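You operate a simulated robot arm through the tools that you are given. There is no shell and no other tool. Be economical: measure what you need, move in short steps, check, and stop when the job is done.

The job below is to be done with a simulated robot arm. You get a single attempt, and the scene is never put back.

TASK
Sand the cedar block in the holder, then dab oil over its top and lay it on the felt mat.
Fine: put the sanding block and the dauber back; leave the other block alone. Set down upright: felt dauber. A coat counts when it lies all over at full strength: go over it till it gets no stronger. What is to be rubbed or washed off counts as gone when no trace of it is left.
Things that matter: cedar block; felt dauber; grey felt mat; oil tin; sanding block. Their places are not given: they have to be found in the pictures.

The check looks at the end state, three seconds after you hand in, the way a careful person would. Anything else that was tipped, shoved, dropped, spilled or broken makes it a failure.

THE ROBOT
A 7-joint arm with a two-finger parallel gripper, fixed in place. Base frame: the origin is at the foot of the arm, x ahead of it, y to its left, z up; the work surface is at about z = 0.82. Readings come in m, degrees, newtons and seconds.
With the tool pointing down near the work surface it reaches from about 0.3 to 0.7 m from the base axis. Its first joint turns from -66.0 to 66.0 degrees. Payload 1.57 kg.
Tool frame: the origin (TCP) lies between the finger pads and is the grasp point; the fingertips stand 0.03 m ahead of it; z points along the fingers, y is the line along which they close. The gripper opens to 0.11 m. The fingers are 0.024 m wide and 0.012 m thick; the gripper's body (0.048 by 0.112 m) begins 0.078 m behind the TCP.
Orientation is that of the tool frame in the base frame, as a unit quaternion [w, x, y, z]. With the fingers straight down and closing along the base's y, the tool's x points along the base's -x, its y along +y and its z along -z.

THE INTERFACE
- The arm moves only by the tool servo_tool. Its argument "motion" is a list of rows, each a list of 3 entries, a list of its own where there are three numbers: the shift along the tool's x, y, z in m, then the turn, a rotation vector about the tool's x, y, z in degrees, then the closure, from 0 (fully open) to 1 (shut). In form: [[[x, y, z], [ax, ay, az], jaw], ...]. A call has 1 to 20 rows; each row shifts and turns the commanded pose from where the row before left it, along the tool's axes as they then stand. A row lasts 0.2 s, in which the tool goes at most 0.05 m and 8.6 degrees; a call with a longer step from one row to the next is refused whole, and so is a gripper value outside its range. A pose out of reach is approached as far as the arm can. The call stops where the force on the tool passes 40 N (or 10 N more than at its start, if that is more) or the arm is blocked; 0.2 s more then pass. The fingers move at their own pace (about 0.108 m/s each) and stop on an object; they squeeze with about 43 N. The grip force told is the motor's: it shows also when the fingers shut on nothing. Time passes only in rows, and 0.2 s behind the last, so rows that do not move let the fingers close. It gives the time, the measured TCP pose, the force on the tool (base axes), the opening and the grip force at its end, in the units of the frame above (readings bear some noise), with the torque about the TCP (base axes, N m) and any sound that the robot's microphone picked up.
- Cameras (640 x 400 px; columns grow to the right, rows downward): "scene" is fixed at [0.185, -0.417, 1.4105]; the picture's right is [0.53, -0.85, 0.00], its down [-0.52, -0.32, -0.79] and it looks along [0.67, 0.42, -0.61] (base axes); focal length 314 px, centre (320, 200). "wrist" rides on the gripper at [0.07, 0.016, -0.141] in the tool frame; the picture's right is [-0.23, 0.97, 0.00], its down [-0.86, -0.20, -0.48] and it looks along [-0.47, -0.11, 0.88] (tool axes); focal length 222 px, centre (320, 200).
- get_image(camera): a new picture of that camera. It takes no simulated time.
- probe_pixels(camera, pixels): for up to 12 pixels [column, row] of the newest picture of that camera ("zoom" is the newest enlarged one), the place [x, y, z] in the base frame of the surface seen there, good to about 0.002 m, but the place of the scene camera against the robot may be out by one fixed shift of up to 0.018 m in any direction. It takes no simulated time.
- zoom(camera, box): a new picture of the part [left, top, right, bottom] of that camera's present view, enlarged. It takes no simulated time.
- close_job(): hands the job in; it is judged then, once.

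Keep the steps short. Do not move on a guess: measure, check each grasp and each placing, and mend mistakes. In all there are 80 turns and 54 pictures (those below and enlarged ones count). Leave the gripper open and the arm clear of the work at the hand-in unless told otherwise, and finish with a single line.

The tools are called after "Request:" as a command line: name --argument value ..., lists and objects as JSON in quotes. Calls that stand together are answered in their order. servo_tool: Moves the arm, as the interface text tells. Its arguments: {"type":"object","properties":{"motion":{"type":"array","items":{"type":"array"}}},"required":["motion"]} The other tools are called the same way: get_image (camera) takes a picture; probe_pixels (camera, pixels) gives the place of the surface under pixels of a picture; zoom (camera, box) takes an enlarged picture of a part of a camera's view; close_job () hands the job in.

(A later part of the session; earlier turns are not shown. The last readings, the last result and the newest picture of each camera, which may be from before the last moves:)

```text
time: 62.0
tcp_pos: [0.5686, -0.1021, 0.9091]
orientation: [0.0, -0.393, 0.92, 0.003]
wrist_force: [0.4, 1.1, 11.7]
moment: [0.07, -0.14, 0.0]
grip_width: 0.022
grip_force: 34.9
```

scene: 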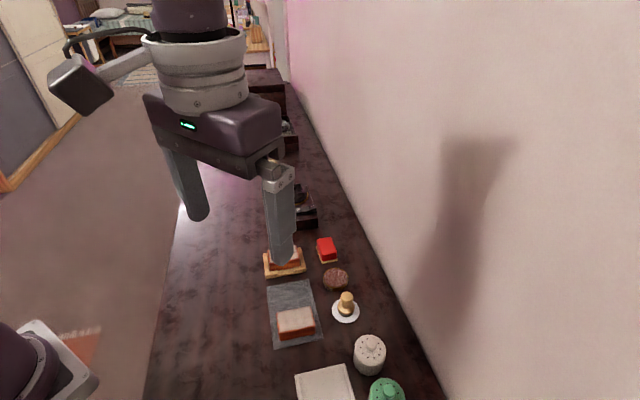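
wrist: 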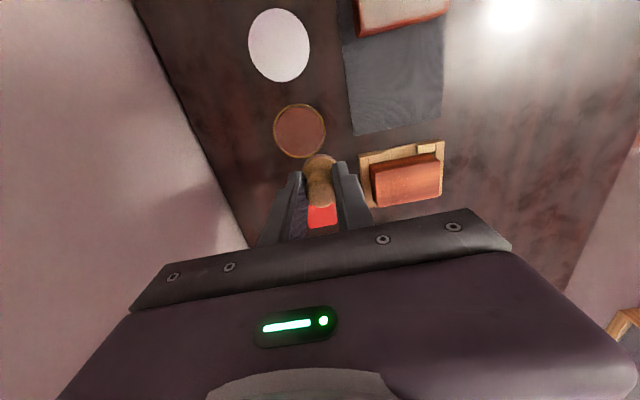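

Contact at 12 N. I'll rub with slow strokes along the length in three lanes.

Request:
servo_tool --motion '[[[0, 0.008, 0], [0, 0, 0], 1], [[0, 0.008, 0], [0, 0, 0], 1], [[0, 0.008, 0], [0, 0, 0], 1], [[0, 0.008, 0], [0, 0, 0], 1], [[0, 0.008, 0], [0, 0, 0], 1], [[0, 0.006, 0], [0, 0, 0], 1], [[-0.009, 0, 0], [0, 0, 0], 1], [[0, -0.008, 0], [0, 0, 0], 1], [[0, -0.008, 0], [0, 0, 0], 1], [[0, -0.008, 0], [0, 0, 0], 1], [[0, -0.008, 0], [0, 0, 0], 1], [[0, -0.008, 0], [0, 0, 0], 1], [[0, -0.006, 0], [0, 0, 0], 1], [[-0.009, 0, 0], [0, 0, 0], 1], [[0, 0.008, 0], [0, 0, 0], 1], [[0, 0.008, 0], [0, 0, 0], 1], [[0, 0.008, 0], [0, 0, 0], 1], [[0, 0.008, 0], [0, 0, 0], 1], [[0, 0.008, 0], [0, 0, 0], 1], [[0, 0.006, 0], [0, 0, 0], 1]]'

```text
time: 66.2
tcp_pos: [0.5488, -0.0582, 0.9106]
orientation: [-0.001, -0.393, 0.92, 0.003]
wrist_force: [-0.9, 0.3, -0.7]
moment: [0.02, -0.01, 0.02]
grip_width: 0.0222
grip_force: 34.6
```

Contact was lost on the last lane. I'll lift, back off and see the effect.

Request:
servo_tool --motion '[[[0, 0, -0.02], [0, 0, 0], 1], [[0.01, -0.035, -0.005], [0, 0, 0], 1], [[0.02, -0.04, 0], [0, 0, 0], 1], [[0.028, -0.035, 0], [0, 0, 0], 1], [[0, 0, 0], [0, 0, 0], 1]]'

Request:
zoom --camera "wrist" --box '[345, 125, 465, 215]'

```text
time: 67.4
tcp_pos: [0.587, -0.1766, 0.9348]
orientation: [-0.001, -0.392, 0.92, 0.003]
wrist_force: [-0.3, 0.5, -1.0]
moment: [0.0, 0.01, 0.0]
grip_width: 0.022
grip_force: 34.8
```

```text
4.44 times, centred on (405, 170) of wrist
```

zoom: 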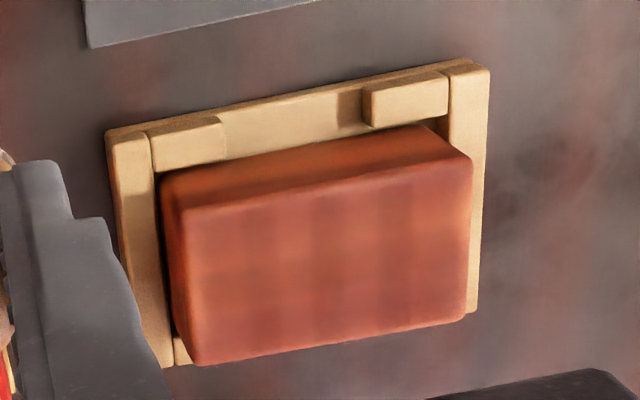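

The coat builds well. The left end and upper edge are lighter. I'll reload and return to the block, this time nearer the corner.

Request:
servo_tool --motion '[[[0.0134, -0.0089, 0], [0, 0, 0], 1], [[0.0134, -0.0089, 0], [0, 0, 0], 1], [[0, 0, 0.02], [0, 0, 0], 1], [[0, 0, 0.02], [0, 0, 0], 1], [[0, 0, 0.0065], [0, 0, 0], 1], [[0, 0, 0.0007], [0, 0, 0], 1], [[0, 0, 0], [0, 0, 0], 1], [[0, 0, 0], [0, 0, 0], 1], [[0, 0, -0.02], [0, 0, 0], 1], [[0, 0, -0.026], [0, 0, 0], 1], [[-0.01625, 0.0195, 0], [0, 0, 0], 1], [[-0.01625, 0.0195, 0], [0, 0, 0], 1], [[-0.01625, 0.0195, 0], [0, 0, 0], 1], [[-0.01625, 0.0195, 0], [0, 0, 0], 1], [[0, 0, 0.017], [0, 0, 0], 1], [[0, 0, 0.006], [0, 0, 0], 1], [[0, 0, 0.0015], [0, 0, 0], 1], [[0, 0, 0], [0, 0, 0], 1]]'

```text
time: 71.2
tcp_pos: [0.5708, -0.107, 0.9084]
orientation: [-0.001, -0.392, 0.92, 0.004]
wrist_force: [-0.9, 0.5, 7.2]
moment: [0.05, -0.05, 0.02]
grip_width: 0.0223
grip_force: 34.9
```

Contact at 7 N. I'll press slightly more and rub three wider lanes.

Request:
servo_tool --motion '[[[0, 0.0085, 0.0005], [0, 0, 0], 1], [[0, 0.0085, 0.0001], [0, 0, 0], 1], [[0, 0.0085, 0.0001], [0, 0, 0], 1], [[0, 0.0085, 0.0001], [0, 0, 0], 1], [[0, 0.0085, 0.0001], [0, 0, 0], 1], [[0, 0.0085, 0.0001], [0, 0, 0], 1], [[-0.011, 0, 0], [0, 0, 0], 1], [[0, -0.0085, 0], [0, 0, 0], 1], [[0, -0.0085, 0], [0, 0, 0], 1], [[0, -0.0085, 0], [0, 0, 0], 1], [[0, -0.0085, 0], [0, 0, 0], 1], [[0, -0.0085, 0], [0, 0, 0], 1], [[0, -0.0085, 0], [0, 0, 0], 1], [[-0.011, 0, 0.0003], [0, 0, 0], 1], [[0, 0.0085, 0.0001], [0, 0, 0], 1], [[0, 0.0085, 0.0001], [0, 0, 0], 1], [[0, 0.0085, 0.0001], [0, 0, 0], 1], [[0, 0.0085, 0.0001], [0, 0, 0], 1], [[0, 0.0085, 0.0001], [0, 0, 0], 1], [[0, 0.0085, 0.0001], [0, 0, 0], 1]]'

```text
time: 75.4
tcp_pos: [0.5497, -0.0563, 0.9068]
orientation: [-0.001, -0.393, 0.919, 0.004]
wrist_force: [2.6, -1.7, 4.7]
moment: [-0.08, -0.16, 0.05]
grip_width: 0.0225
grip_force: 35.1
```

Request:
servo_tool --motion '[[[0, 0, -0.022], [0, 0, 0], 1], [[0.01, -0.037, -0.006], [0, 0, 0], 1], [[0.02, -0.04, 0], [0, 0, 0], 1], [[0.028, -0.036, 0], [0, 0, 0], 1], [[0, 0, 0], [0, 0, 0], 1]]'

Request:
zoom --camera "wrist" --box '[345, 125, 465, 215]'

```text
time: 76.6
tcp_pos: [0.5929, -0.1751, 0.9335]
orientation: [-0.001, -0.392, 0.92, 0.003]
wrist_force: [-1.3, 0.1, -0.6]
moment: [-0.01, -0.01, 0.01]
grip_width: 0.0225
grip_force: 34.9
```

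```text
4.44 times, centred on (405, 170) of wrist
```

zoom: 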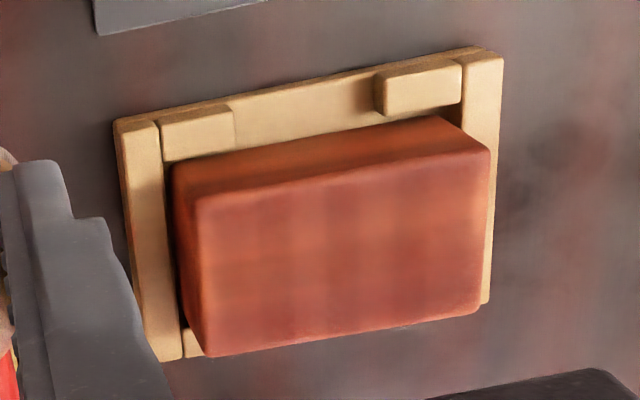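

It's darker, but with lighter edges at left, top and right, and faint bands. I'll reload once more and return for interleaved dabs.

Request:
servo_tool --motion '[[[0.0162, -0.0076, 0], [0, 0, 0], 1], [[0.0162, -0.0076, 0], [0, 0, 0], 1], [[0, 0, 0.02], [0, 0, 0], 1], [[0, 0, 0.02], [0, 0, 0], 1], [[0, 0, 0.006], [0, 0, 0], 1], [[0, 0, 0.0008], [0, 0, 0], 1], [[0, 0, 0.0006], [0, 0, 0], 1], [[0, 0, 0], [0, 0, 0], 1], [[0, 0, 0], [0, 0, 0], 1]]'

```text
time: 78.6
tcp_pos: [0.5786, -0.2095, 0.8863]
orientation: [-0.001, -0.393, 0.92, 0.003]
wrist_force: [0.2, -0.5, -0.5]
moment: [0.02, -0.01, 0.01]
grip_width: 0.0223
grip_force: 34.7
```

No contact yet; the dauber has slid up a little in the grip. I'll go further down.

Request:
servo_tool --motion '[[[0, 0, 0.0008], [0, 0, 0], 1], [[0, 0, 0.0008], [0, 0, 0], 1], [[0, 0, 0], [0, 0, 0], 1]]'

```text
time: 79.4
tcp_pos: [0.5792, -0.2092, 0.8863]
orientation: [0.0, -0.392, 0.92, 0.003]
wrist_force: [-0.8, 0.3, 3.3]
moment: [0.02, -0.02, 0.0]
grip_width: 0.0223
grip_force: 35.9
```

Request:
servo_tool --motion '[[[0, 0, 0.0008], [0, 0, 0], 1], [[0, 0, 0], [0, 0, 0], 1], [[0, 0, 0], [0, 0, 0], 1], [[0, 0, -0.02], [0, 0, 0], 1], [[0, 0, -0.026], [0, 0, 0], 1], [[-0.0164, 0.01865, 0], [0, 0, 0], 1], [[-0.0164, 0.01865, 0], [0, 0, 0], 1], [[-0.0164, 0.01865, 0], [0, 0, 0], 1], [[-0.0164, 0.01865, 0], [0, 0, 0], 1], [[0, 0, 0.017], [0, 0, 0], 1], [[0, 0, 0.006], [0, 0, 0], 1], [[0, 0, 0.0008], [0, 0, 0], 1], [[0, 0, 0], [0, 0, 0], 1]]'

```text
time: 82.2
tcp_pos: [0.5705, -0.1111, 0.9075]
orientation: [-0.001, -0.392, 0.92, 0.004]
wrist_force: [0.2, -0.6, -0.9]
moment: [-0.01, 0.02, -0.03]
grip_width: 0.0225
grip_force: 34.8
```

Just short of contact. I'll dab a row of five along one edge, then five back along the middle.

Request:
servo_tool --motion '[[[0, 0, 0.0018], [0, 0, 0], 1], [[0, 0.0145, -0.004], [0, 0, 0], 1], [[0, 0, 0.0042], [0, 0, 0], 1], [[0, 0.0145, -0.004], [0, 0, 0], 1], [[0, 0, 0.0041], [0, 0, 0], 1], [[0, 0.0145, -0.004], [0, 0, 0], 1], [[0, 0, 0.0042], [0, 0, 0], 1], [[0, 0.0145, -0.004], [0, 0, 0], 1], [[0, 0, 0.0041], [0, 0, 0], 1], [[-0.012, 0, -0.004], [0, 0, 0], 1], [[0, 0, 0.004], [0, 0, 0], 1], [[0, -0.0145, -0.004], [0, 0, 0], 1], [[0, 0, 0.0039], [0, 0, 0], 1], [[0, -0.0145, -0.004], [0, 0, 0], 1], [[0, 0, 0.0039], [0, 0, 0], 1], [[0, -0.0145, -0.004], [0, 0, 0], 1], [[0, 0, 0.0039], [0, 0, 0], 1], [[0, -0.0145, -0.004], [0, 0, 0], 1], [[0, 0, 0.0039], [0, 0, 0], 1]]'

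```text
time: 86.2
tcp_pos: [0.5805, -0.1026, 0.9058]
orientation: [0.0, -0.392, 0.92, 0.003]
wrist_force: [-2.7, 1.3, 10.9]
moment: [0.1, 0.03, 0.03]
grip_width: 0.0224
grip_force: 35.1
```

Then the third row at the other edge, rubbing, and back off to look.

Request:
servo_tool --motion '[[[-0.012, 0, -0.004], [0, 0, 0], 1], [[0, 0, 0.0042], [0, 0, 0], 1], [[0, 0.0145, -0.004], [0, 0, 0], 1], [[0, 0, 0.0042], [0, 0, 0], 1], [[0, 0.0145, -0.004], [0, 0, 0], 1], [[0, 0, 0.0042], [0, 0, 0], 1], [[0, 0.0145, -0.004], [0, 0, 0], 1], [[0, 0, 0.0042], [0, 0, 0], 1], [[0, 0.0145, -0.004], [0, 0, 0], 1], [[0, 0, 0.0042], [0, 0, 0], 1], [[0, 0, 0], [0, 0, 0], 1], [[0, 0, -0.022], [0, 0, 0], 1], [[0.01, -0.037, -0.006], [0, 0, 0], 1], [[0.02, -0.04, 0], [0, 0, 0], 1], [[0.03, -0.036, 0], [0, 0, 0], 1], [[0, 0, 0], [0, 0, 0], 1]]'

Request:
zoom --camera "wrist" --box '[345, 125, 465, 215]'

```text
time: 89.6
tcp_pos: [0.5851, -0.1766, 0.932]
orientation: [0.0, -0.393, 0.92, 0.003]
wrist_force: [-0.2, 0.3, -0.5]
moment: [0.01, 0.02, -0.02]
grip_width: 0.0223
grip_force: 35.0
```

```text
4.44 times, centred on (405, 170) of wrist
```

zoom: 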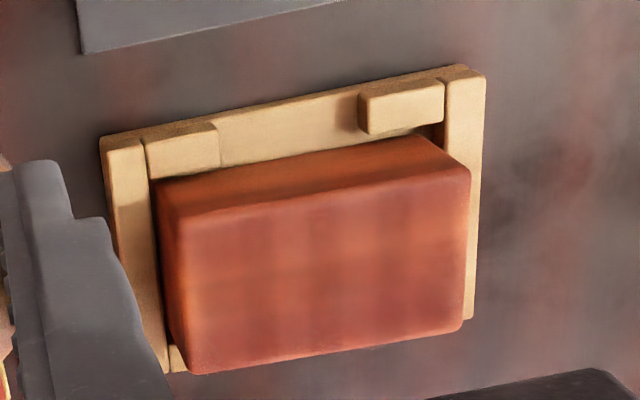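

It's still improving, with the left end lightest. I'll reload with a firm press, then rub longer.

Request:
servo_tool --motion '[[[0.013, -0.0099, 0], [0, 0, 0], 1], [[0.013, -0.0099, 0], [0, 0, 0], 1], [[0, 0, 0.02], [0, 0, 0], 1], [[0, 0, 0.02], [0, 0, 0], 1], [[0, 0, 0.006], [0, 0, 0], 1], [[0, 0, 0.0008], [0, 0, 0], 1], [[0, 0, 0.0008], [0, 0, 0], 1], [[0, 0, 0], [0, 0, 0], 1]]'

```text
time: 91.4
tcp_pos: [0.5823, -0.2078, 0.8853]
orientation: [0.0, -0.392, 0.92, 0.003]
wrist_force: [-1.2, -0.7, 7.7]
moment: [-0.04, -0.05, -0.01]
grip_width: 0.0223
grip_force: 34.7
```

Request:
servo_tool --motion '[[[0.002, 0, 0.0004], [0, 0, 0], 1], [[-0.004, 0, 0], [0, 0, 0], 1], [[0.002, 0, 0], [0, 0, 0], 1], [[0, 0, 0], [0, 0, 0], 1], [[0, 0, -0.02], [0, 0, 0], 1], [[0, 0, -0.026], [0, 0, 0], 1], [[-0.0156, 0.01895, 0], [0, 0, 0], 1], [[-0.0156, 0.01895, 0], [0, 0, 0], 1], [[-0.0156, 0.01895, 0], [0, 0, 0], 1], [[-0.0156, 0.01895, 0], [0, 0, 0], 1], [[0, 0, 0.017], [0, 0, 0], 1], [[0, 0, 0.006], [0, 0, 0], 1], [[0, 0, 0.0012], [0, 0, 0], 1], [[0, 0, 0.0006], [0, 0, 0], 1], [[0, 0, 0], [0, 0, 0], 1]]'

```text
time: 94.6
tcp_pos: [0.5693, -0.1102, 0.9054]
orientation: [0.001, -0.393, 0.92, 0.003]
wrist_force: [0.1, 0.0, 8.2]
moment: [0.15, -0.1, 0.03]
grip_width: 0.0223
grip_force: 35.4
```

8 N contact. I'll zigzag across the width, moving along the length.

Request:
servo_tool --motion '[[[-0.012, 0, 0.0005], [0, 0, 0], 1], [[-0.012, 0, 0], [0, 0, 0], 1], [[0, 0.0075, 0.0001], [0, 0, 0], 1], [[0.012, 0, 0], [0, 0, 0], 1], [[0.012, 0, 0], [0, 0, 0], 1], [[0, 0.0075, 0.0001], [0, 0, 0], 1], [[-0.012, 0, 0], [0, 0, 0], 1], [[-0.012, 0, 0], [0, 0, 0], 1], [[0, 0.0075, 0.0001], [0, 0, 0], 1], [[0.012, 0, 0], [0, 0, 0], 1], [[0.012, 0, 0], [0, 0, 0], 1], [[0, 0.0075, 0.0001], [0, 0, 0], 1], [[-0.012, 0, 0], [0, 0, 0], 1], [[-0.012, 0, 0], [0, 0, 0], 1], [[0, 0.0075, 0.0001], [0, 0, 0], 1], [[0.012, 0, 0], [0, 0, 0], 1], [[0.012, 0, 0], [0, 0, 0], 1], [[0, 0.0075, 0.0001], [0, 0, 0], 1], [[-0.012, 0, 0], [0, 0, 0], 1], [[-0.012, 0, 0], [0, 0, 0], 1]]'

```text
time: 98.8
tcp_pos: [0.5533, -0.0609, 0.9048]
orientation: [-0.001, -0.392, 0.92, 0.004]
wrist_force: [-2.0, -2.2, 5.5]
moment: [0.0, 0.14, 0.07]
grip_width: 0.0224
grip_force: 35.5
```

Request:
servo_tool --motion '[[[0, 0.007, 0.0002], [0, 0, 0], 1], [[0.012, 0, 0], [0, 0, 0], 1], [[0.012, 0, 0], [0, 0, 0], 1], [[0, 0.006, 0.0001], [0, 0, 0], 1], [[-0.012, 0, 0], [0, 0, 0], 1], [[-0.012, 0, 0], [0, 0, 0], 1], [[0, 0, -0.022], [0, 0, 0], 1], [[0.01, -0.037, -0.006], [0, 0, 0], 1], [[0.02, -0.04, 0], [0, 0, 0], 1], [[0.03, -0.036, 0], [0, 0, 0], 1], [[0, 0, 0], [0, 0, 0], 1]]'

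Request:
zoom --camera "wrist" --box '[345, 125, 465, 215]'

```text
time: 101.2
tcp_pos: [0.5844, -0.1743, 0.9321]
orientation: [-0.001, -0.392, 0.92, 0.003]
wrist_force: [-0.2, 0.5, -0.1]
moment: [-0.03, -0.02, 0.01]
grip_width: 0.0224
grip_force: 35.3
```

```text
4.44 times, centred on (405, 170) of wrist
```

zoom: 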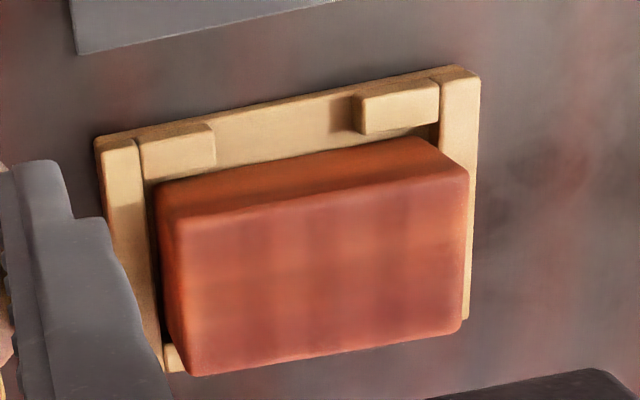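

Request:
zoom --camera "wrist" --box '[372, 155, 436, 197]'

Request:
zoom --camera "scene" --box '[260, 238, 340, 288]'

```text
9.52 times, centred on (404, 176) of wrist
```

zoom: 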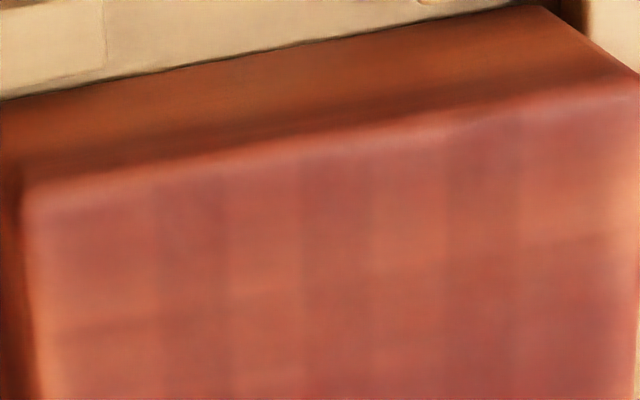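

```text
8.00 times, centred on (300, 263) of scene
```

zoom: 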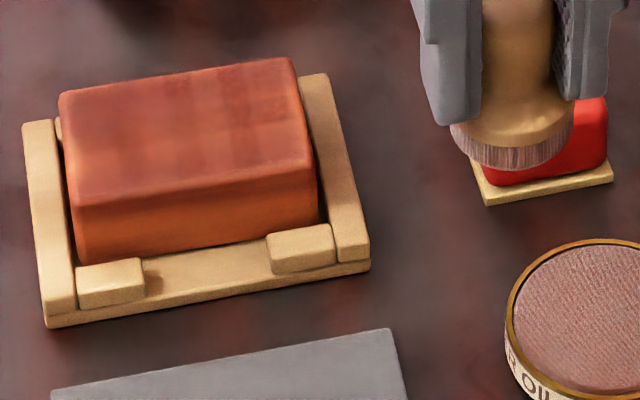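

The coat lies in small cells: columns where I dwelled are dark, and those between are lighter. I'll reload and do slow dwelling dabs on the lighter columns.

Request:
servo_tool --motion '[[[0.0135, -0.0109, 0], [0, 0, 0], 1], [[0.0135, -0.011, 0], [0, 0, 0], 1], [[0, 0, 0.02], [0, 0, 0], 1], [[0, 0, 0.02], [0, 0, 0], 1], [[0, 0, 0.006], [0, 0, 0], 1], [[0, 0, 0.0008], [0, 0, 0], 1], [[0, 0, 0.0008], [0, 0, 0], 1], [[0, 0, 0.0008], [0, 0, 0], 1], [[0, 0, 0], [0, 0, 0], 1]]'

```text
time: 103.2
tcp_pos: [0.5814, -0.2094, 0.8833]
orientation: [-0.001, -0.393, 0.92, 0.004]
wrist_force: [-0.4, 0.9, 0.1]
moment: [-0.04, -0.01, 0.0]
grip_width: 0.0222
grip_force: 35.0
```

Request:
servo_tool --motion '[[[0, 0, 0.0008], [0, 0, 0], 1], [[0, 0, 0.0006], [0, 0, 0], 1], [[0, 0, 0], [0, 0, 0], 1]]'

```text
time: 104.0
tcp_pos: [0.5832, -0.2088, 0.883]
orientation: [-0.001, -0.391, 0.92, 0.003]
wrist_force: [-1.7, -1.0, 11.9]
moment: [0.1, 0.05, 0.02]
grip_width: 0.0225
grip_force: 35.4
```

12 N in the oil. Back to the block's near corner.

Request:
servo_tool --motion '[[[0, 0, 0], [0, 0, 0], 1], [[0, 0, -0.02], [0, 0, 0], 1], [[0, 0, -0.026], [0, 0, 0], 1], [[-0.0163, 0.01895, 0], [0, 0, 0], 1], [[-0.0163, 0.01895, 0], [0, 0, 0], 1], [[-0.0163, 0.01895, 0], [0, 0, 0], 1], [[-0.0163, 0.01895, 0], [0, 0, 0], 1], [[0, 0, 0.017], [0, 0, 0], 1], [[0, 0, 0.006], [0, 0, 0], 1], [[0, 0, 0.0008], [0, 0, 0], 1], [[0, 0, 0.0006], [0, 0, 0], 1], [[0, 0, 0], [0, 0, 0], 1]]'

```text
time: 106.6
tcp_pos: [0.5728, -0.1086, 0.904]
orientation: [0.0, -0.393, 0.919, 0.003]
wrist_force: [0.3, 0.4, 8.6]
moment: [0.11, -0.05, 0.01]
grip_width: 0.0225
grip_force: 35.1
```

Request:
servo_tool --motion '[[[0, 0, 0.0004], [0, 0, 0], 1], [[0, 0, 0], [0, 0, 0], 1], [[0, 0.015, -0.004], [0, 0, 0], 1], [[0, 0, 0.0043], [0, 0, 0], 1], [[0, 0, 0], [0, 0, 0], 1], [[0, 0, 0], [0, 0, 0], 1], [[0, 0.015, -0.004], [0, 0, 0], 1], [[0, 0, 0.0043], [0, 0, 0], 1], [[0, 0, 0], [0, 0, 0], 1], [[0, 0, 0], [0, 0, 0], 1], [[0, 0.015, -0.004], [0, 0, 0], 1], [[0, 0, 0.0043], [0, 0, 0], 1], [[0, 0, 0], [0, 0, 0], 1], [[0, 0, 0], [0, 0, 0], 1], [[0, 0.015, -0.004], [0, 0, 0], 1], [[0, 0, 0.0043], [0, 0, 0], 1], [[0, 0, 0], [0, 0, 0], 1], [[0, 0, 0], [0, 0, 0], 1]]'

Request:
servo_tool --motion '[[[-0.02, 0, -0.004], [0, 0, 0], 1], [[0, 0, 0.004], [0, 0, 0], 1], [[0, 0, 0], [0, 0, 0], 1], [[0, 0, 0], [0, 0, 0], 1], [[0, -0.015, -0.004], [0, 0, 0], 1], [[0, 0, 0.004], [0, 0, 0], 1], [[0, 0, 0], [0, 0, 0], 1], [[0, 0, 0], [0, 0, 0], 1], [[0, -0.015, -0.004], [0, 0, 0], 1], [[0, 0, 0.004], [0, 0, 0], 1], [[0, 0, 0], [0, 0, 0], 1], [[0, 0, 0], [0, 0, 0], 1], [[0, -0.015, -0.004], [0, 0, 0], 1], [[0, 0, 0.004], [0, 0, 0], 1], [[0, 0, 0], [0, 0, 0], 1], [[0, 0, 0], [0, 0, 0], 1], [[0, -0.015, -0.004], [0, 0, 0], 1], [[0, 0, 0.004], [0, 0, 0], 1], [[0, 0, 0], [0, 0, 0], 1], [[0, 0, 0], [0, 0, 0], 1]]'

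Request:
servo_tool --motion '[[[0, 0, -0.022], [0, 0, 0], 1], [[0.02, -0.025, -0.006], [0, 0, 0], 1], [[0.03, -0.015, 0], [0, 0, 0], 1], [[0.01, -0.016, 0], [0, 0, 0], 1], [[0, 0, 0], [0, 0, 0], 1]]'

Request:
zoom --camera "wrist" --box '[360, 145, 456, 208]'

```text
time: 110.4
tcp_pos: [0.5302, -0.0679, 0.903]
orientation: [0.0, -0.392, 0.92, 0.004]
wrist_force: [-3.9, -0.4, 22.3]
moment: [0.1, -0.06, 0.02]
grip_width: 0.0222
grip_force: 35.3
```

```text
time: 114.6
tcp_pos: [0.5858, -0.0942, 0.904]
orientation: [0.0, -0.393, 0.92, 0.003]
wrist_force: [-1.4, 0.3, 8.9]
moment: [0.03, -0.02, 0.01]
grip_width: 0.0225
grip_force: 35.6
```

```text
time: 115.8
tcp_pos: [0.585, -0.1759, 0.9313]
orientation: [0.0, -0.392, 0.92, 0.003]
wrist_force: [-0.3, -0.3, -0.8]
moment: [-0.01, 0.02, 0.02]
grip_width: 0.0228
grip_force: 35.0
```

```text
6.35 times, centred on (408, 176) of wrist
```

zoom: 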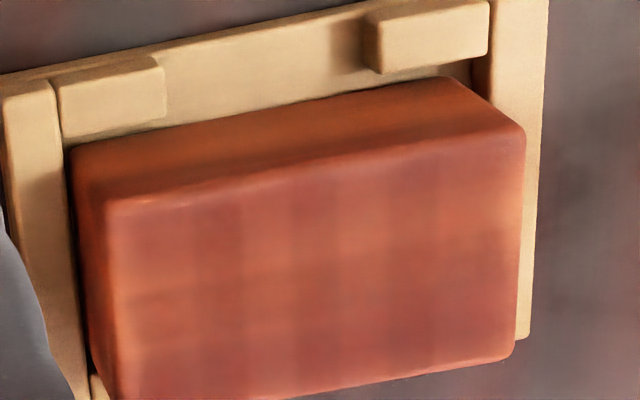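

I'll measure where the light and dark columns really lie.

Request:
probe_pixels --camera "zoom" --pixels '[[120, 300], [140, 290], [215, 290], [265, 280], [310, 270], [355, 265], [410, 255], [460, 245], [510, 235], [320, 185], [340, 370], [410, 160]]'

```text
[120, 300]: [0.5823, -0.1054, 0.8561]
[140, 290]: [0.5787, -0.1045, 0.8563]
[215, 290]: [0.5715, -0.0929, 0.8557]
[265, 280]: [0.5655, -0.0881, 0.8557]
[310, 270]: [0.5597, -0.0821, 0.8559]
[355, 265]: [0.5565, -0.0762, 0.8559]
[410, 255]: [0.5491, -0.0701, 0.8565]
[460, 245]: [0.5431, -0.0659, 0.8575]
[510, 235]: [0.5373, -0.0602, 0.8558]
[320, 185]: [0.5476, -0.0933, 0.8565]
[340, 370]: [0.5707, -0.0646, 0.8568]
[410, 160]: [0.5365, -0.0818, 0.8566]
```

Dark columns sit at the dab positions and light ones between, near u = -32, -25, -10, +5 and +21 mm. I'll reload and then stroke slowly across the width on exactly those columns.

Request:
servo_tool --motion '[[[0.0131, -0.0102, 0], [0, 0, 0], 1], [[0.0132, -0.0102, 0], [0, 0, 0], 1], [[0, 0, 0.02], [0, 0, 0], 1], [[0, 0, 0.02], [0, 0, 0], 1], [[0, 0, 0.0075], [0, 0, 0], 1], [[0, 0, 0.0008], [0, 0, 0], 1], [[0, 0, 0.0008], [0, 0, 0], 1], [[0, 0, 0], [0, 0, 0], 1]]'

```text
time: 117.6
tcp_pos: [0.5817, -0.2106, 0.8809]
orientation: [0.0, -0.392, 0.92, 0.004]
wrist_force: [-1.7, 1.3, 10.0]
moment: [0.04, -0.12, -0.02]
grip_width: 0.0222
grip_force: 35.2
```

10 N in the oil. Now to the near end column.

Request:
servo_tool --motion '[[[0, 0, 0], [0, 0, 0], 1], [[0, 0, -0.02], [0, 0, 0], 1], [[0, 0, -0.026], [0, 0, 0], 1], [[-0.015, 0.0183, 0], [0, 0, 0], 1], [[-0.015, 0.0183, 0], [0, 0, 0], 1], [[-0.015, 0.0183, 0], [0, 0, 0], 1], [[-0.0151, 0.0183, 0], [0, 0, 0], 1], [[0, 0, 0.017], [0, 0, 0], 1], [[0, 0, 0.006], [0, 0, 0], 1], [[0, 0, 0.0008], [0, 0, 0], 1], [[0, 0, 0.0006], [0, 0, 0], 1], [[0, 0, 0], [0, 0, 0], 1]]'

```text
time: 120.2
tcp_pos: [0.5698, -0.1148, 0.9027]
orientation: [-0.001, -0.392, 0.92, 0.002]
wrist_force: [-0.6, 0.8, 6.0]
moment: [0.1, -0.08, -0.01]
grip_width: 0.0226
grip_force: 35.3
```

Request:
servo_tool --motion '[[[-0.004, 0, 0.0004], [0, 0, 0], 1], [[-0.004, 0, 0], [0, 0, 0], 1], [[-0.004, 0, 0], [0, 0, 0], 1], [[-0.004, 0, 0], [0, 0, 0], 1], [[-0.004, 0, 0], [0, 0, 0], 1], [[-0.004, 0, 0], [0, 0, 0], 1], [[-0.004, 0, 0], [0, 0, 0], 1], [[-0.004, 0, 0], [0, 0, 0], 1], [[0, 0.008, 0.0001], [0, 0, 0], 1], [[0.004, 0, 0], [0, 0, 0], 1], [[0.004, 0, 0], [0, 0, 0], 1], [[0.004, 0, 0], [0, 0, 0], 1], [[0.004, 0, 0], [0, 0, 0], 1], [[0.004, 0, 0], [0, 0, 0], 1], [[0.004, 0, 0], [0, 0, 0], 1], [[0.004, 0, 0], [0, 0, 0], 1], [[0.004, 0, 0], [0, 0, 0], 1], [[0, 0, 0], [0, 0, 0], 1]]'

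```text
time: 124.0
tcp_pos: [0.5649, -0.1098, 0.9032]
orientation: [-0.001, -0.392, 0.92, 0.002]
wrist_force: [5.8, 7.4, 22.5]
moment: [0.52, -0.44, -0.01]
grip_width: 0.0223
grip_force: 34.7
```

Good contact. I'll carry on with the columns at -10 and +5 mm.

Request:
servo_tool --motion '[[[0, 0.0145, -0.003], [0, 0, 0], 1], [[-0.004, 0, 0.003], [0, 0, 0], 1], [[-0.004, 0, 0], [0, 0, 0], 1], [[-0.004, 0, 0], [0, 0, 0], 1], [[-0.004, 0, 0], [0, 0, 0], 1], [[-0.004, 0, 0], [0, 0, 0], 1], [[-0.004, 0, 0], [0, 0, 0], 1], [[-0.004, 0, 0], [0, 0, 0], 1], [[-0.004, 0, 0], [0, 0, 0], 1], [[0, 0.0155, -0.003], [0, 0, 0], 1], [[0.004, 0, 0.0032], [0, 0, 0], 1], [[0.004, 0, 0], [0, 0, 0], 1], [[0.004, 0, 0], [0, 0, 0], 1], [[0.004, 0, 0], [0, 0, 0], 1], [[0.004, 0, 0], [0, 0, 0], 1], [[0.004, 0, 0], [0, 0, 0], 1], [[0.004, 0, 0], [0, 0, 0], 1], [[0.004, 0, 0], [0, 0, 0], 1]]'

```text
time: 127.8
tcp_pos: [0.5431, -0.0898, 0.9028]
orientation: [-0.001, -0.393, 0.92, 0.003]
wrist_force: [5.3, 5.8, 19.3]
moment: [0.35, -0.44, 0.03]
grip_width: 0.0224
grip_force: 35.4
```

Next the columns at +21 and +30 mm, then retreat.

Request:
servo_tool --motion '[[[0, 0.0155, -0.003], [0, 0, 0], 1], [[-0.004, 0, 0.0032], [0, 0, 0], 1], [[-0.004, 0, 0], [0, 0, 0], 1], [[-0.004, 0, 0], [0, 0, 0], 1], [[-0.004, 0, 0], [0, 0, 0], 1], [[-0.004, 0, 0], [0, 0, 0], 1], [[-0.004, 0, 0], [0, 0, 0], 1], [[-0.004, 0, 0], [0, 0, 0], 1], [[-0.004, 0, 0], [0, 0, 0], 1], [[0, 0.009, -0.003], [0, 0, 0], 1], [[0.004, 0, 0.0032], [0, 0, 0], 1], [[0.004, 0, 0], [0, 0, 0], 1], [[0.004, 0, 0], [0, 0, 0], 1], [[0.004, 0, 0], [0, 0, 0], 1], [[0.004, 0, 0], [0, 0, 0], 1], [[0.004, 0, 0], [0, 0, 0], 1], [[0.004, 0, 0], [0, 0, 0], 1], [[0.004, 0, 0], [0, 0, 0], 1]]'

Request:
servo_tool --motion '[[[0, 0, -0.022], [0, 0, 0], 1], [[0.005, -0.04, -0.006], [0, 0, 0], 1], [[0.014, -0.04, 0], [0, 0, 0], 1], [[0.014, -0.037, 0], [0, 0, 0], 1], [[0, 0, 0], [0, 0, 0], 1]]'

Request:
zoom --camera "wrist" --box '[360, 145, 456, 208]'

```text
time: 131.6
tcp_pos: [0.5264, -0.0735, 0.9022]
orientation: [0.001, -0.392, 0.92, 0.003]
wrist_force: [5.6, 6.4, 23.3]
moment: [0.42, -0.55, 0.06]
grip_width: 0.0223
grip_force: 35.3
```

```text
time: 132.8
tcp_pos: [0.5853, -0.179, 0.9293]
orientation: [-0.001, -0.393, 0.92, 0.004]
wrist_force: [0.2, -0.5, -0.9]
moment: [-0.01, 0.02, -0.02]
grip_width: 0.0225
grip_force: 35.2
```

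```text
6.35 times, centred on (408, 176) of wrist
```

zoom: 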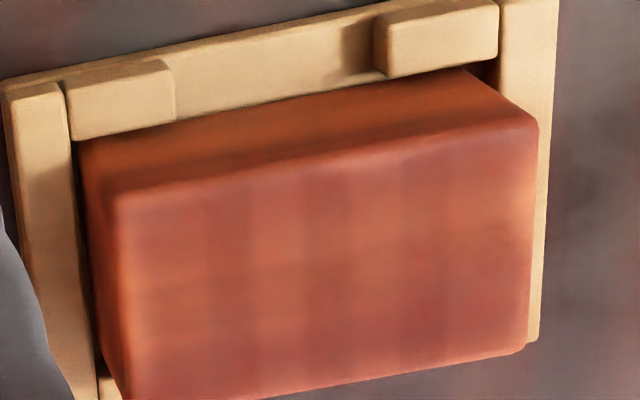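

I'll compare from the scene camera with the same frame as before.

Request:
zoom --camera "scene" --box '[260, 238, 340, 288]'

```text
8.00 times, centred on (300, 263) of scene
```

zoom: 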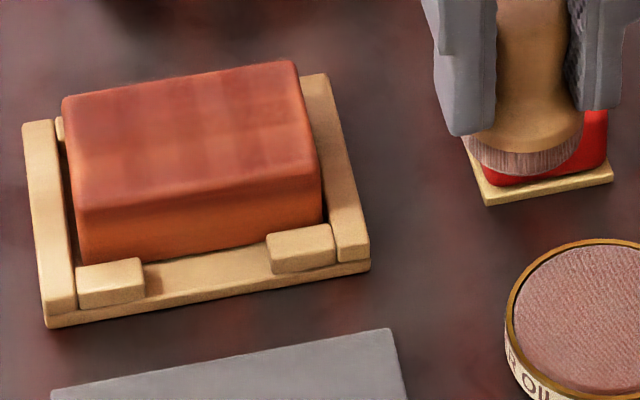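

Little change, so I'll test properly: one firm, long load, then one long press on a single light spot to learn the footprint and rate.

Request:
servo_tool --motion '[[[0.0123, -0.0092, 0], [0, 0, 0], 1], [[0.0123, -0.0092, 0], [0, 0, 0], 1], [[0, 0, 0.02], [0, 0, 0], 1], [[0, 0, 0.02], [0, 0, 0], 1], [[0, 0, 0.0075], [0, 0, 0], 1], [[0, 0, 0.0008], [0, 0, 0], 1], [[0, 0, 0.0008], [0, 0, 0], 1], [[0, 0, 0.0006], [0, 0, 0], 1], [[0, 0, 0], [0, 0, 0], 1], [[0, 0, 0], [0, 0, 0], 1], [[0, 0, 0], [0, 0, 0], 1]]'

```text
time: 135.2
tcp_pos: [0.5849, -0.2074, 0.8801]
orientation: [0.001, -0.391, 0.92, 0.003]
wrist_force: [-2.8, 0.5, 37.5]
moment: [0.09, -0.14, 0.0]
grip_width: 0.0223
grip_force: 35.3
```

Request:
servo_tool --motion '[[[0, 0, -0.02], [0, 0, 0], 1], [[0, 0, -0.026], [0, 0, 0], 1], [[-0.0177, 0.01985, 0], [0, 0, 0], 1], [[-0.0177, 0.01985, 0], [0, 0, 0], 1], [[-0.0177, 0.01985, 0], [0, 0, 0], 1], [[-0.0176, 0.01985, 0], [0, 0, 0], 1], [[0, 0, 0.017], [0, 0, 0], 1], [[0, 0, 0.005], [0, 0, 0], 1], [[0, 0, 0.0007], [0, 0, 0], 1], [[0, 0, 0], [0, 0, 0], 1], [[0, 0, 0], [0, 0, 0], 1], [[0, 0, 0], [0, 0, 0], 1], [[0, 0, 0], [0, 0, 0], 1], [[0, 0, 0], [0, 0, 0], 1]]'

Request:
servo_tool --motion '[[[0, 0, -0.022], [0, 0, 0], 1], [[0.015, -0.025, -0.004], [0, 0, 0], 1], [[0.015, -0.025, 0], [0, 0, 0], 1], [[0.015, -0.015, 0], [0, 0, 0], 1], [[0, 0, 0], [0, 0, 0], 1]]'

Request:
zoom --camera "wrist" --box '[360, 145, 456, 208]'

```text
time: 138.2
tcp_pos: [0.5758, -0.1014, 0.9041]
orientation: [0.0, -0.392, 0.92, 0.004]
wrist_force: [0.0, -1.1, 0.2]
moment: [-0.02, -0.02, -0.01]
grip_width: 0.0224
grip_force: 35.3
```

```text
time: 139.4
tcp_pos: [0.5906, -0.1795, 0.9289]
orientation: [-0.001, -0.392, 0.92, 0.003]
wrist_force: [-1.0, -1.0, -0.9]
moment: [-0.02, -0.03, 0.02]
grip_width: 0.0225
grip_force: 35.0
```

```text
6.35 times, centred on (408, 176) of wrist
```

zoom: 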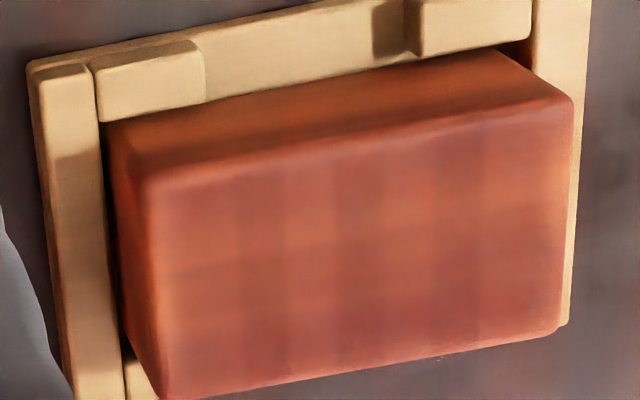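

No contact happened there, so the felt is still freshly loaded. I'll go again, lower, feeling for the touch.

Request:
servo_tool --motion '[[[-0.0147, 0.0217, 0], [0, 0, 0], 1], [[-0.0147, 0.0218, 0], [0, 0, 0], 1], [[-0.0148, 0.0218, 0], [0, 0, 0], 1], [[0, 0, 0.02], [0, 0, 0], 1], [[0, 0, 0.005], [0, 0, 0], 1], [[0, 0, 0.0008], [0, 0, 0], 1], [[0, 0, 0.0007], [0, 0, 0], 1], [[0, 0, 0.0006], [0, 0, 0], 1], [[0, 0, 0], [0, 0, 0], 1]]'

```text
time: 141.4
tcp_pos: [0.5747, -0.1024, 0.9025]
orientation: [0.0, -0.392, 0.92, 0.003]
wrist_force: [-1.4, 0.0, 18.0]
moment: [0.01, 0.01, 0.03]
grip_width: 0.0226
grip_force: 35.5
```

18 N. I'll hold 1.2 s, then retreat and look.

Request:
servo_tool --motion '[[[0, 0, 0], [0, 0, 0], 1], [[0, 0, 0], [0, 0, 0], 1], [[0, 0, 0], [0, 0, 0], 1], [[0, 0, 0], [0, 0, 0], 1], [[0, 0, 0], [0, 0, 0], 1], [[0, 0, -0.022], [0, 0, 0], 1], [[0.015, -0.025, -0.005], [0, 0, 0], 1], [[0.015, -0.025, 0], [0, 0, 0], 1], [[0.015, -0.015, 0], [0, 0, 0], 1], [[0, 0, 0], [0, 0, 0], 1]]'

Request:
zoom --camera "wrist" --box '[360, 145, 456, 208]'

```text
time: 143.6
tcp_pos: [0.591, -0.1807, 0.9285]
orientation: [-0.001, -0.392, 0.92, 0.003]
wrist_force: [-0.8, 0.4, -0.5]
moment: [0.0, -0.02, 0.0]
grip_width: 0.0225
grip_force: 35.0
```

```text
6.35 times, centred on (408, 176) of wrist
```

zoom: 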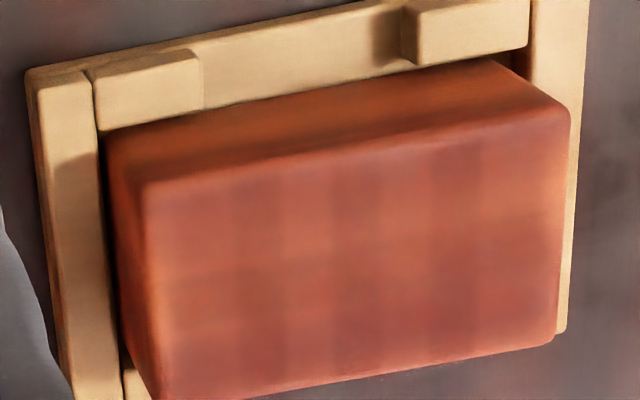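

One long press changed nothing noticeable, which suggests the coat may be saturated, with a fixed mottling. To confirm, I'll reload once more and go over the whole top again.

Request:
servo_tool --motion '[[[0.0137, -0.0065, 0], [0, 0, 0], 1], [[0.0137, -0.0065, 0], [0, 0, 0], 1], [[0, 0, 0.02], [0, 0, 0], 1], [[0, 0, 0.02], [0, 0, 0], 1], [[0, 0, 0.0065], [0, 0, 0], 1], [[0, 0, 0.0008], [0, 0, 0], 1], [[0, 0, 0.0006], [0, 0, 0], 1], [[0, 0, 0.0004], [0, 0, 0], 1], [[0, 0, 0], [0, 0, 0], 1]]'

```text
time: 145.6
tcp_pos: [0.5804, -0.2083, 0.8811]
orientation: [0.0, -0.392, 0.92, 0.002]
wrist_force: [-0.9, 0.4, 19.7]
moment: [0.12, -0.06, 0.03]
grip_width: 0.0221
grip_force: 35.2
```

20 N load. This time I'll start at the far end, upper side (the lightest cell).

Request:
servo_tool --motion '[[[0, 0, -0.02], [0, 0, 0], 1], [[0, 0, -0.026], [0, 0, 0], 1], [[-0.0165, 0.03215, 0], [0, 0, 0], 1], [[-0.0165, 0.03215, 0], [0, 0, 0], 1], [[-0.0165, 0.03215, 0], [0, 0, 0], 1], [[-0.0166, 0.03215, 0], [0, 0, 0], 1], [[0, 0, 0.017], [0, 0, 0], 1], [[0, 0, 0.005], [0, 0, 0], 1], [[0, 0, 0.0008], [0, 0, 0], 1], [[0, 0, 0.0007], [0, 0, 0], 1], [[0, 0, 0.0006], [0, 0, 0], 1], [[0, 0, 0], [0, 0, 0], 1]]'

```text
time: 148.2
tcp_pos: [0.5322, -0.0723, 0.903]
orientation: [-0.001, -0.392, 0.92, 0.003]
wrist_force: [0.3, 0.3, 2.2]
moment: [0.02, -0.04, 0.0]
grip_width: 0.0226
grip_force: 35.2
```

Request:
servo_tool --motion '[[[0, 0.004, 0.0008], [0, 0, 0], 1], [[0, -0.009, 0], [0, 0, 0], 1], [[0, -0.009, 0], [0, 0, 0], 1], [[0, -0.009, 0], [0, 0, 0], 1], [[0, -0.009, 0], [0, 0, 0], 1], [[0, -0.009, 0], [0, 0, 0], 1], [[0, -0.009, 0], [0, 0, 0], 1], [[-0.01, 0, 0], [0, 0, 0], 1], [[0, 0.009, 0.0001], [0, 0, 0], 1], [[0, 0.009, 0.0001], [0, 0, 0], 1], [[0, 0.009, 0.0001], [0, 0, 0], 1], [[0, 0.009, 0.0001], [0, 0, 0], 1], [[0, 0.009, 0.0001], [0, 0, 0], 1], [[0, 0.009, 0.0001], [0, 0, 0], 1], [[-0.01, 0, 0], [0, 0, 0], 1], [[0, -0.0135, 0], [0, 0, 0], 1], [[0, -0.0135, 0], [0, 0, 0], 1], [[0, -0.0135, 0], [0, 0, 0], 1], [[0, -0.0135, 0], [0, 0, 0], 1]]'

Request:
servo_tool --motion '[[[0, 0, -0.022], [0, 0, 0], 1], [[0.015, -0.025, -0.004], [0, 0, 0], 1], [[0.02, -0.025, 0], [0, 0, 0], 1], [[0.02, -0.015, 0], [0, 0, 0], 1], [[0, 0, 0], [0, 0, 0], 1]]'

Request:
zoom --camera "wrist" --box '[360, 145, 456, 208]'

Request:
zoom --camera "scene" --box '[260, 238, 340, 288]'

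```text
time: 151.5
tcp_pos: [0.5422, -0.0563, 0.9017]
orientation: [-0.004, -0.392, 0.92, 0.004]
wrist_force: [-6.0, -1.0, 16.0]
moment: [0.0, 0.07, -0.02]
grip_width: 0.0225
grip_force: 35.5
stopped in row 16: the force on the tool passed its limit at 45 N (the readings are from after the stop); the commanded pose is now the measured one
```

```text
time: 152.7
tcp_pos: [0.5508, -0.1408, 0.9273]
orientation: [-0.005, -0.392, 0.92, 0.004]
wrist_force: [-0.1, 0.2, -0.4]
moment: [0.01, 0.02, 0.02]
grip_width: 0.0223
grip_force: 35.3
```

```text
6.35 times, centred on (408, 176) of wrist
```

zoom: 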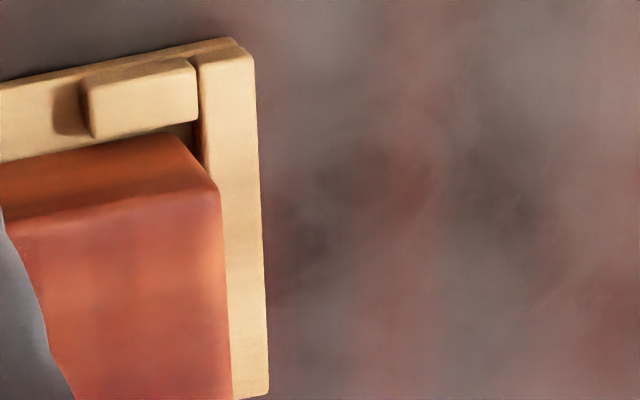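

```text
8.00 times, centred on (300, 263) of scene
```

zoom: 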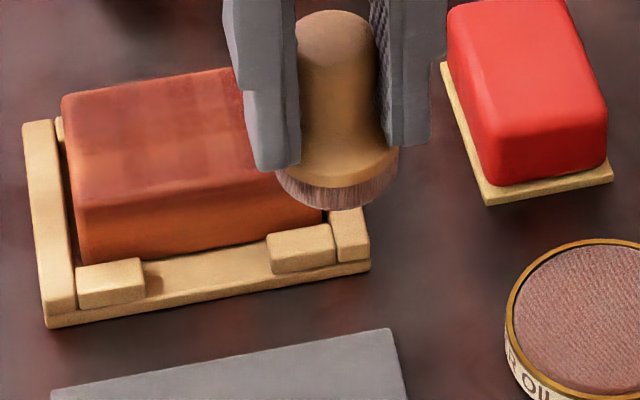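

Hardly any change in the pattern. I'll move to the viewing spot and check closely how regular the mottling is.

Request:
servo_tool --motion '[[[0, -0.028, -0.01], [0, 0, 0], 1], [[-0.01, -0.03, -0.01], [0, 0, 0], 1], [[-0.01, 0, 0], [0, 0, 0], 1], [[0, 0, 0], [0, 0, 0], 1]]'

Request:
zoom --camera "wrist" --box '[365, 125, 455, 190]'

```text
time: 153.7
tcp_pos: [0.6067, -0.1668, 0.9457]
orientation: [-0.005, -0.392, 0.92, 0.005]
wrist_force: [-0.9, 0.7, -0.4]
moment: [-0.01, -0.05, 0.03]
grip_width: 0.0223
grip_force: 34.9
```

```text
6.15 times, centred on (410, 158) of wrist
5 turns are left
```

zoom: 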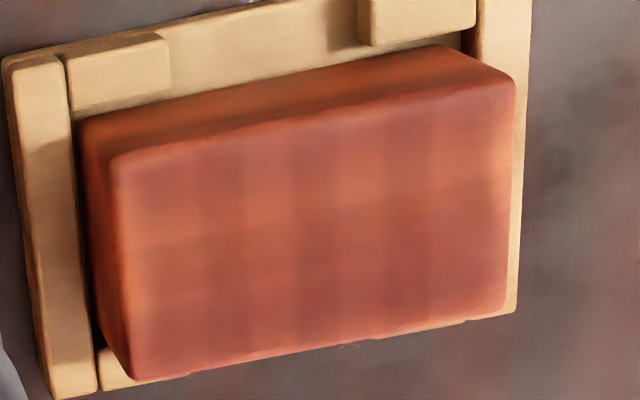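

Only 5 turns are left. The pattern has stayed the same through several fresh passes, so I judge the coat to be full. I'll set the dauber back on its dish, release, turn the tool 90° and hover over the block, with pictures of both.

Request:
servo_tool --motion '[[[0, 0, 0], [0.75, -0.3, 0], 1], [[0.032, -0.002, 0], [0, 0, 0], 1], [[0.032, -0.002, 0], [0, 0, 0], 1], [[0.032, -0.002, 0], [0, 0, 0], 1], [[0.0317, -0.0021, 0], [0, 0, 0], 1], [[0, 0, 0], [0, 0, 0], 1], [[0, 0, 0.03], [0, 0, 0], 1], [[0, 0, 0.03], [0, 0, 0], 1], [[0, 0, 0.0095], [0, 0, 0], 1], [[0, 0, 0.0015], [0, 0, 0], 1], [[0, 0, 0.001], [0, 0, 0], 1], [[0, 0, 0.001], [0, 0, 0], 1], [[0, 0, 0.001], [0, 0, 0], 1], [[0, 0, 0.0005], [0, 0, 0], 1], [[0, 0, 0.0005], [0, 0, 0], 1], [[0, 0, 0.0004], [0, 0, 0], 1], [[0, 0, 0], [0, 0, 0], 1]]'

Request:
servo_tool --motion '[[[0, 0, 0], [0, 0, 0], 0.6], [[0, 0, 0], [0, 0, 0], 0.5], [[0, 0, 0], [0, 0, 0], 0.5], [[0, 0, -0.015], [0, 0, 0], 0.5], [[0, 0, -0.035], [0, 0, 0], 0.5], [[0, 0, -0.04], [0, 0, 0], 0.5], [[0, 0, -0.04], [0, 0, 0], 0.5], [[0, 0, 0], [0, 0, 0], 0.5]]'

Request:
servo_tool --motion '[[[0, 0, 0], [0, 0, 8.33], 0.3], [[0, 0, 0], [0, 0, 8.33], 0.3], [[0, 0, 0], [0, 0, 8.33], 0.3], [[0, 0, 0], [0, 0, 8.33], 0.3], [[0, 0, 0], [0, 0, 8.33], 0.3], [[0, 0, 0], [0, 0, 8.33], 0.3], [[0, 0, 0], [0, 0, 8.33], 0.3], [[0, 0, 0], [0, 0, 8.33], 0.3], [[0, 0, 0], [0, 0, 8.33], 0.3], [[0, 0, 0], [0, 0, 8.33], 0.3], [[0, 0, 0], [0, 0, 8.33], 0.3], [[0, 0, 0], [0, 0, 0], 0.3]]'

Request:
servo_tool --motion '[[[0.02134, 0.03046, 0], [0, 0, 0], 0.3], [[0.02134, 0.03046, 0], [0, 0, 0], 0.3], [[0.02134, 0.03046, 0], [0, 0, 0], 0.3], [[0.02134, 0.03046, 0], [0, 0, 0], 0.3], [[0.02134, 0.03046, 0], [0, 0, 0], 0.3], [[0, 0, 0.03], [0, 0, 0], 0.3], [[0, 0, 0.02], [0, 0, 0], 0.3], [[0, 0, 0], [0, 0, 0], 0.3]]'

Request:
zoom --camera "scene" --box '[250, 220, 410, 360]'

Request:
zoom --camera "wrist" --box '[200, 60, 440, 240]'

```text
time: 157.3
tcp_pos: [0.5247, -0.2643, 0.871]
orientation: [0.0, -0.392, 0.92, -0.001]
wrist_force: [-1.6, 0.2, -0.4]
moment: [0.03, 0.01, -0.02]
grip_width: 0.0225
grip_force: 35.1
```

```text
time: 159.1
tcp_pos: [0.5234, -0.2642, 1.0014]
orientation: [0.001, -0.393, 0.92, 0.001]
wrist_force: [-0.4, -0.5, -0.1]
moment: [-0.02, -0.01, -0.01]
grip_width: 0.0554
grip_force: 0.1
```

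```text
time: 161.7
tcp_pos: [0.5246, -0.2646, 1.0018]
orientation: [0.0, 0.386, 0.922, -0.001]
wrist_force: [-1.0, 0.2, 0.6]
moment: [0.01, -0.03, 0.0]
grip_width: 0.077
grip_force: 0.0
```

```text
time: 163.5
tcp_pos: [0.5583, -0.0822, 0.9494]
orientation: [0.0, 0.387, 0.922, 0.0]
wrist_force: [-0.6, 0.7, 0.4]
moment: [0.04, 0.04, -0.01]
grip_width: 0.0771
grip_force: 0.1
```

```text
2.86 times, centred on (330, 290) of scene
```

zoom: 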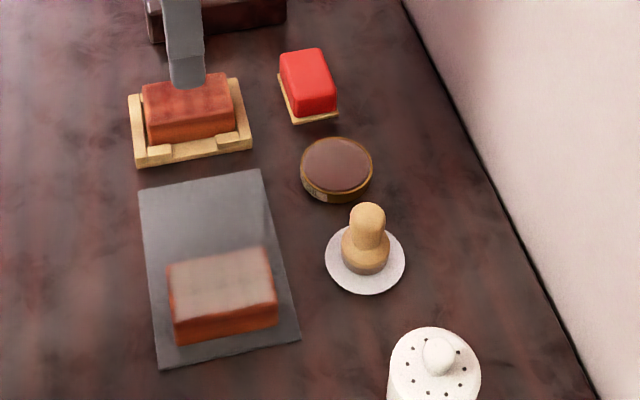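

```text
2.22 times, centred on (320, 150) of wrist
4 turns are left
```

zoom: 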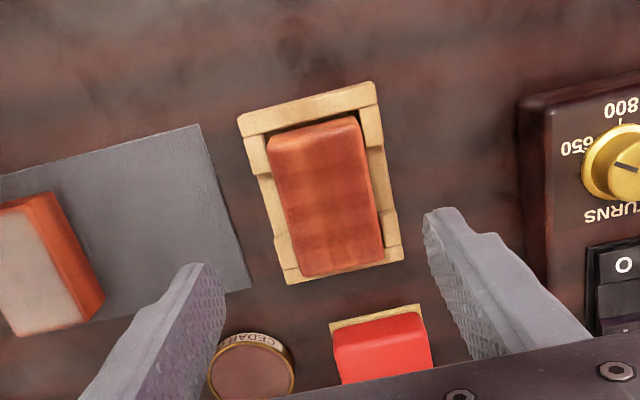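

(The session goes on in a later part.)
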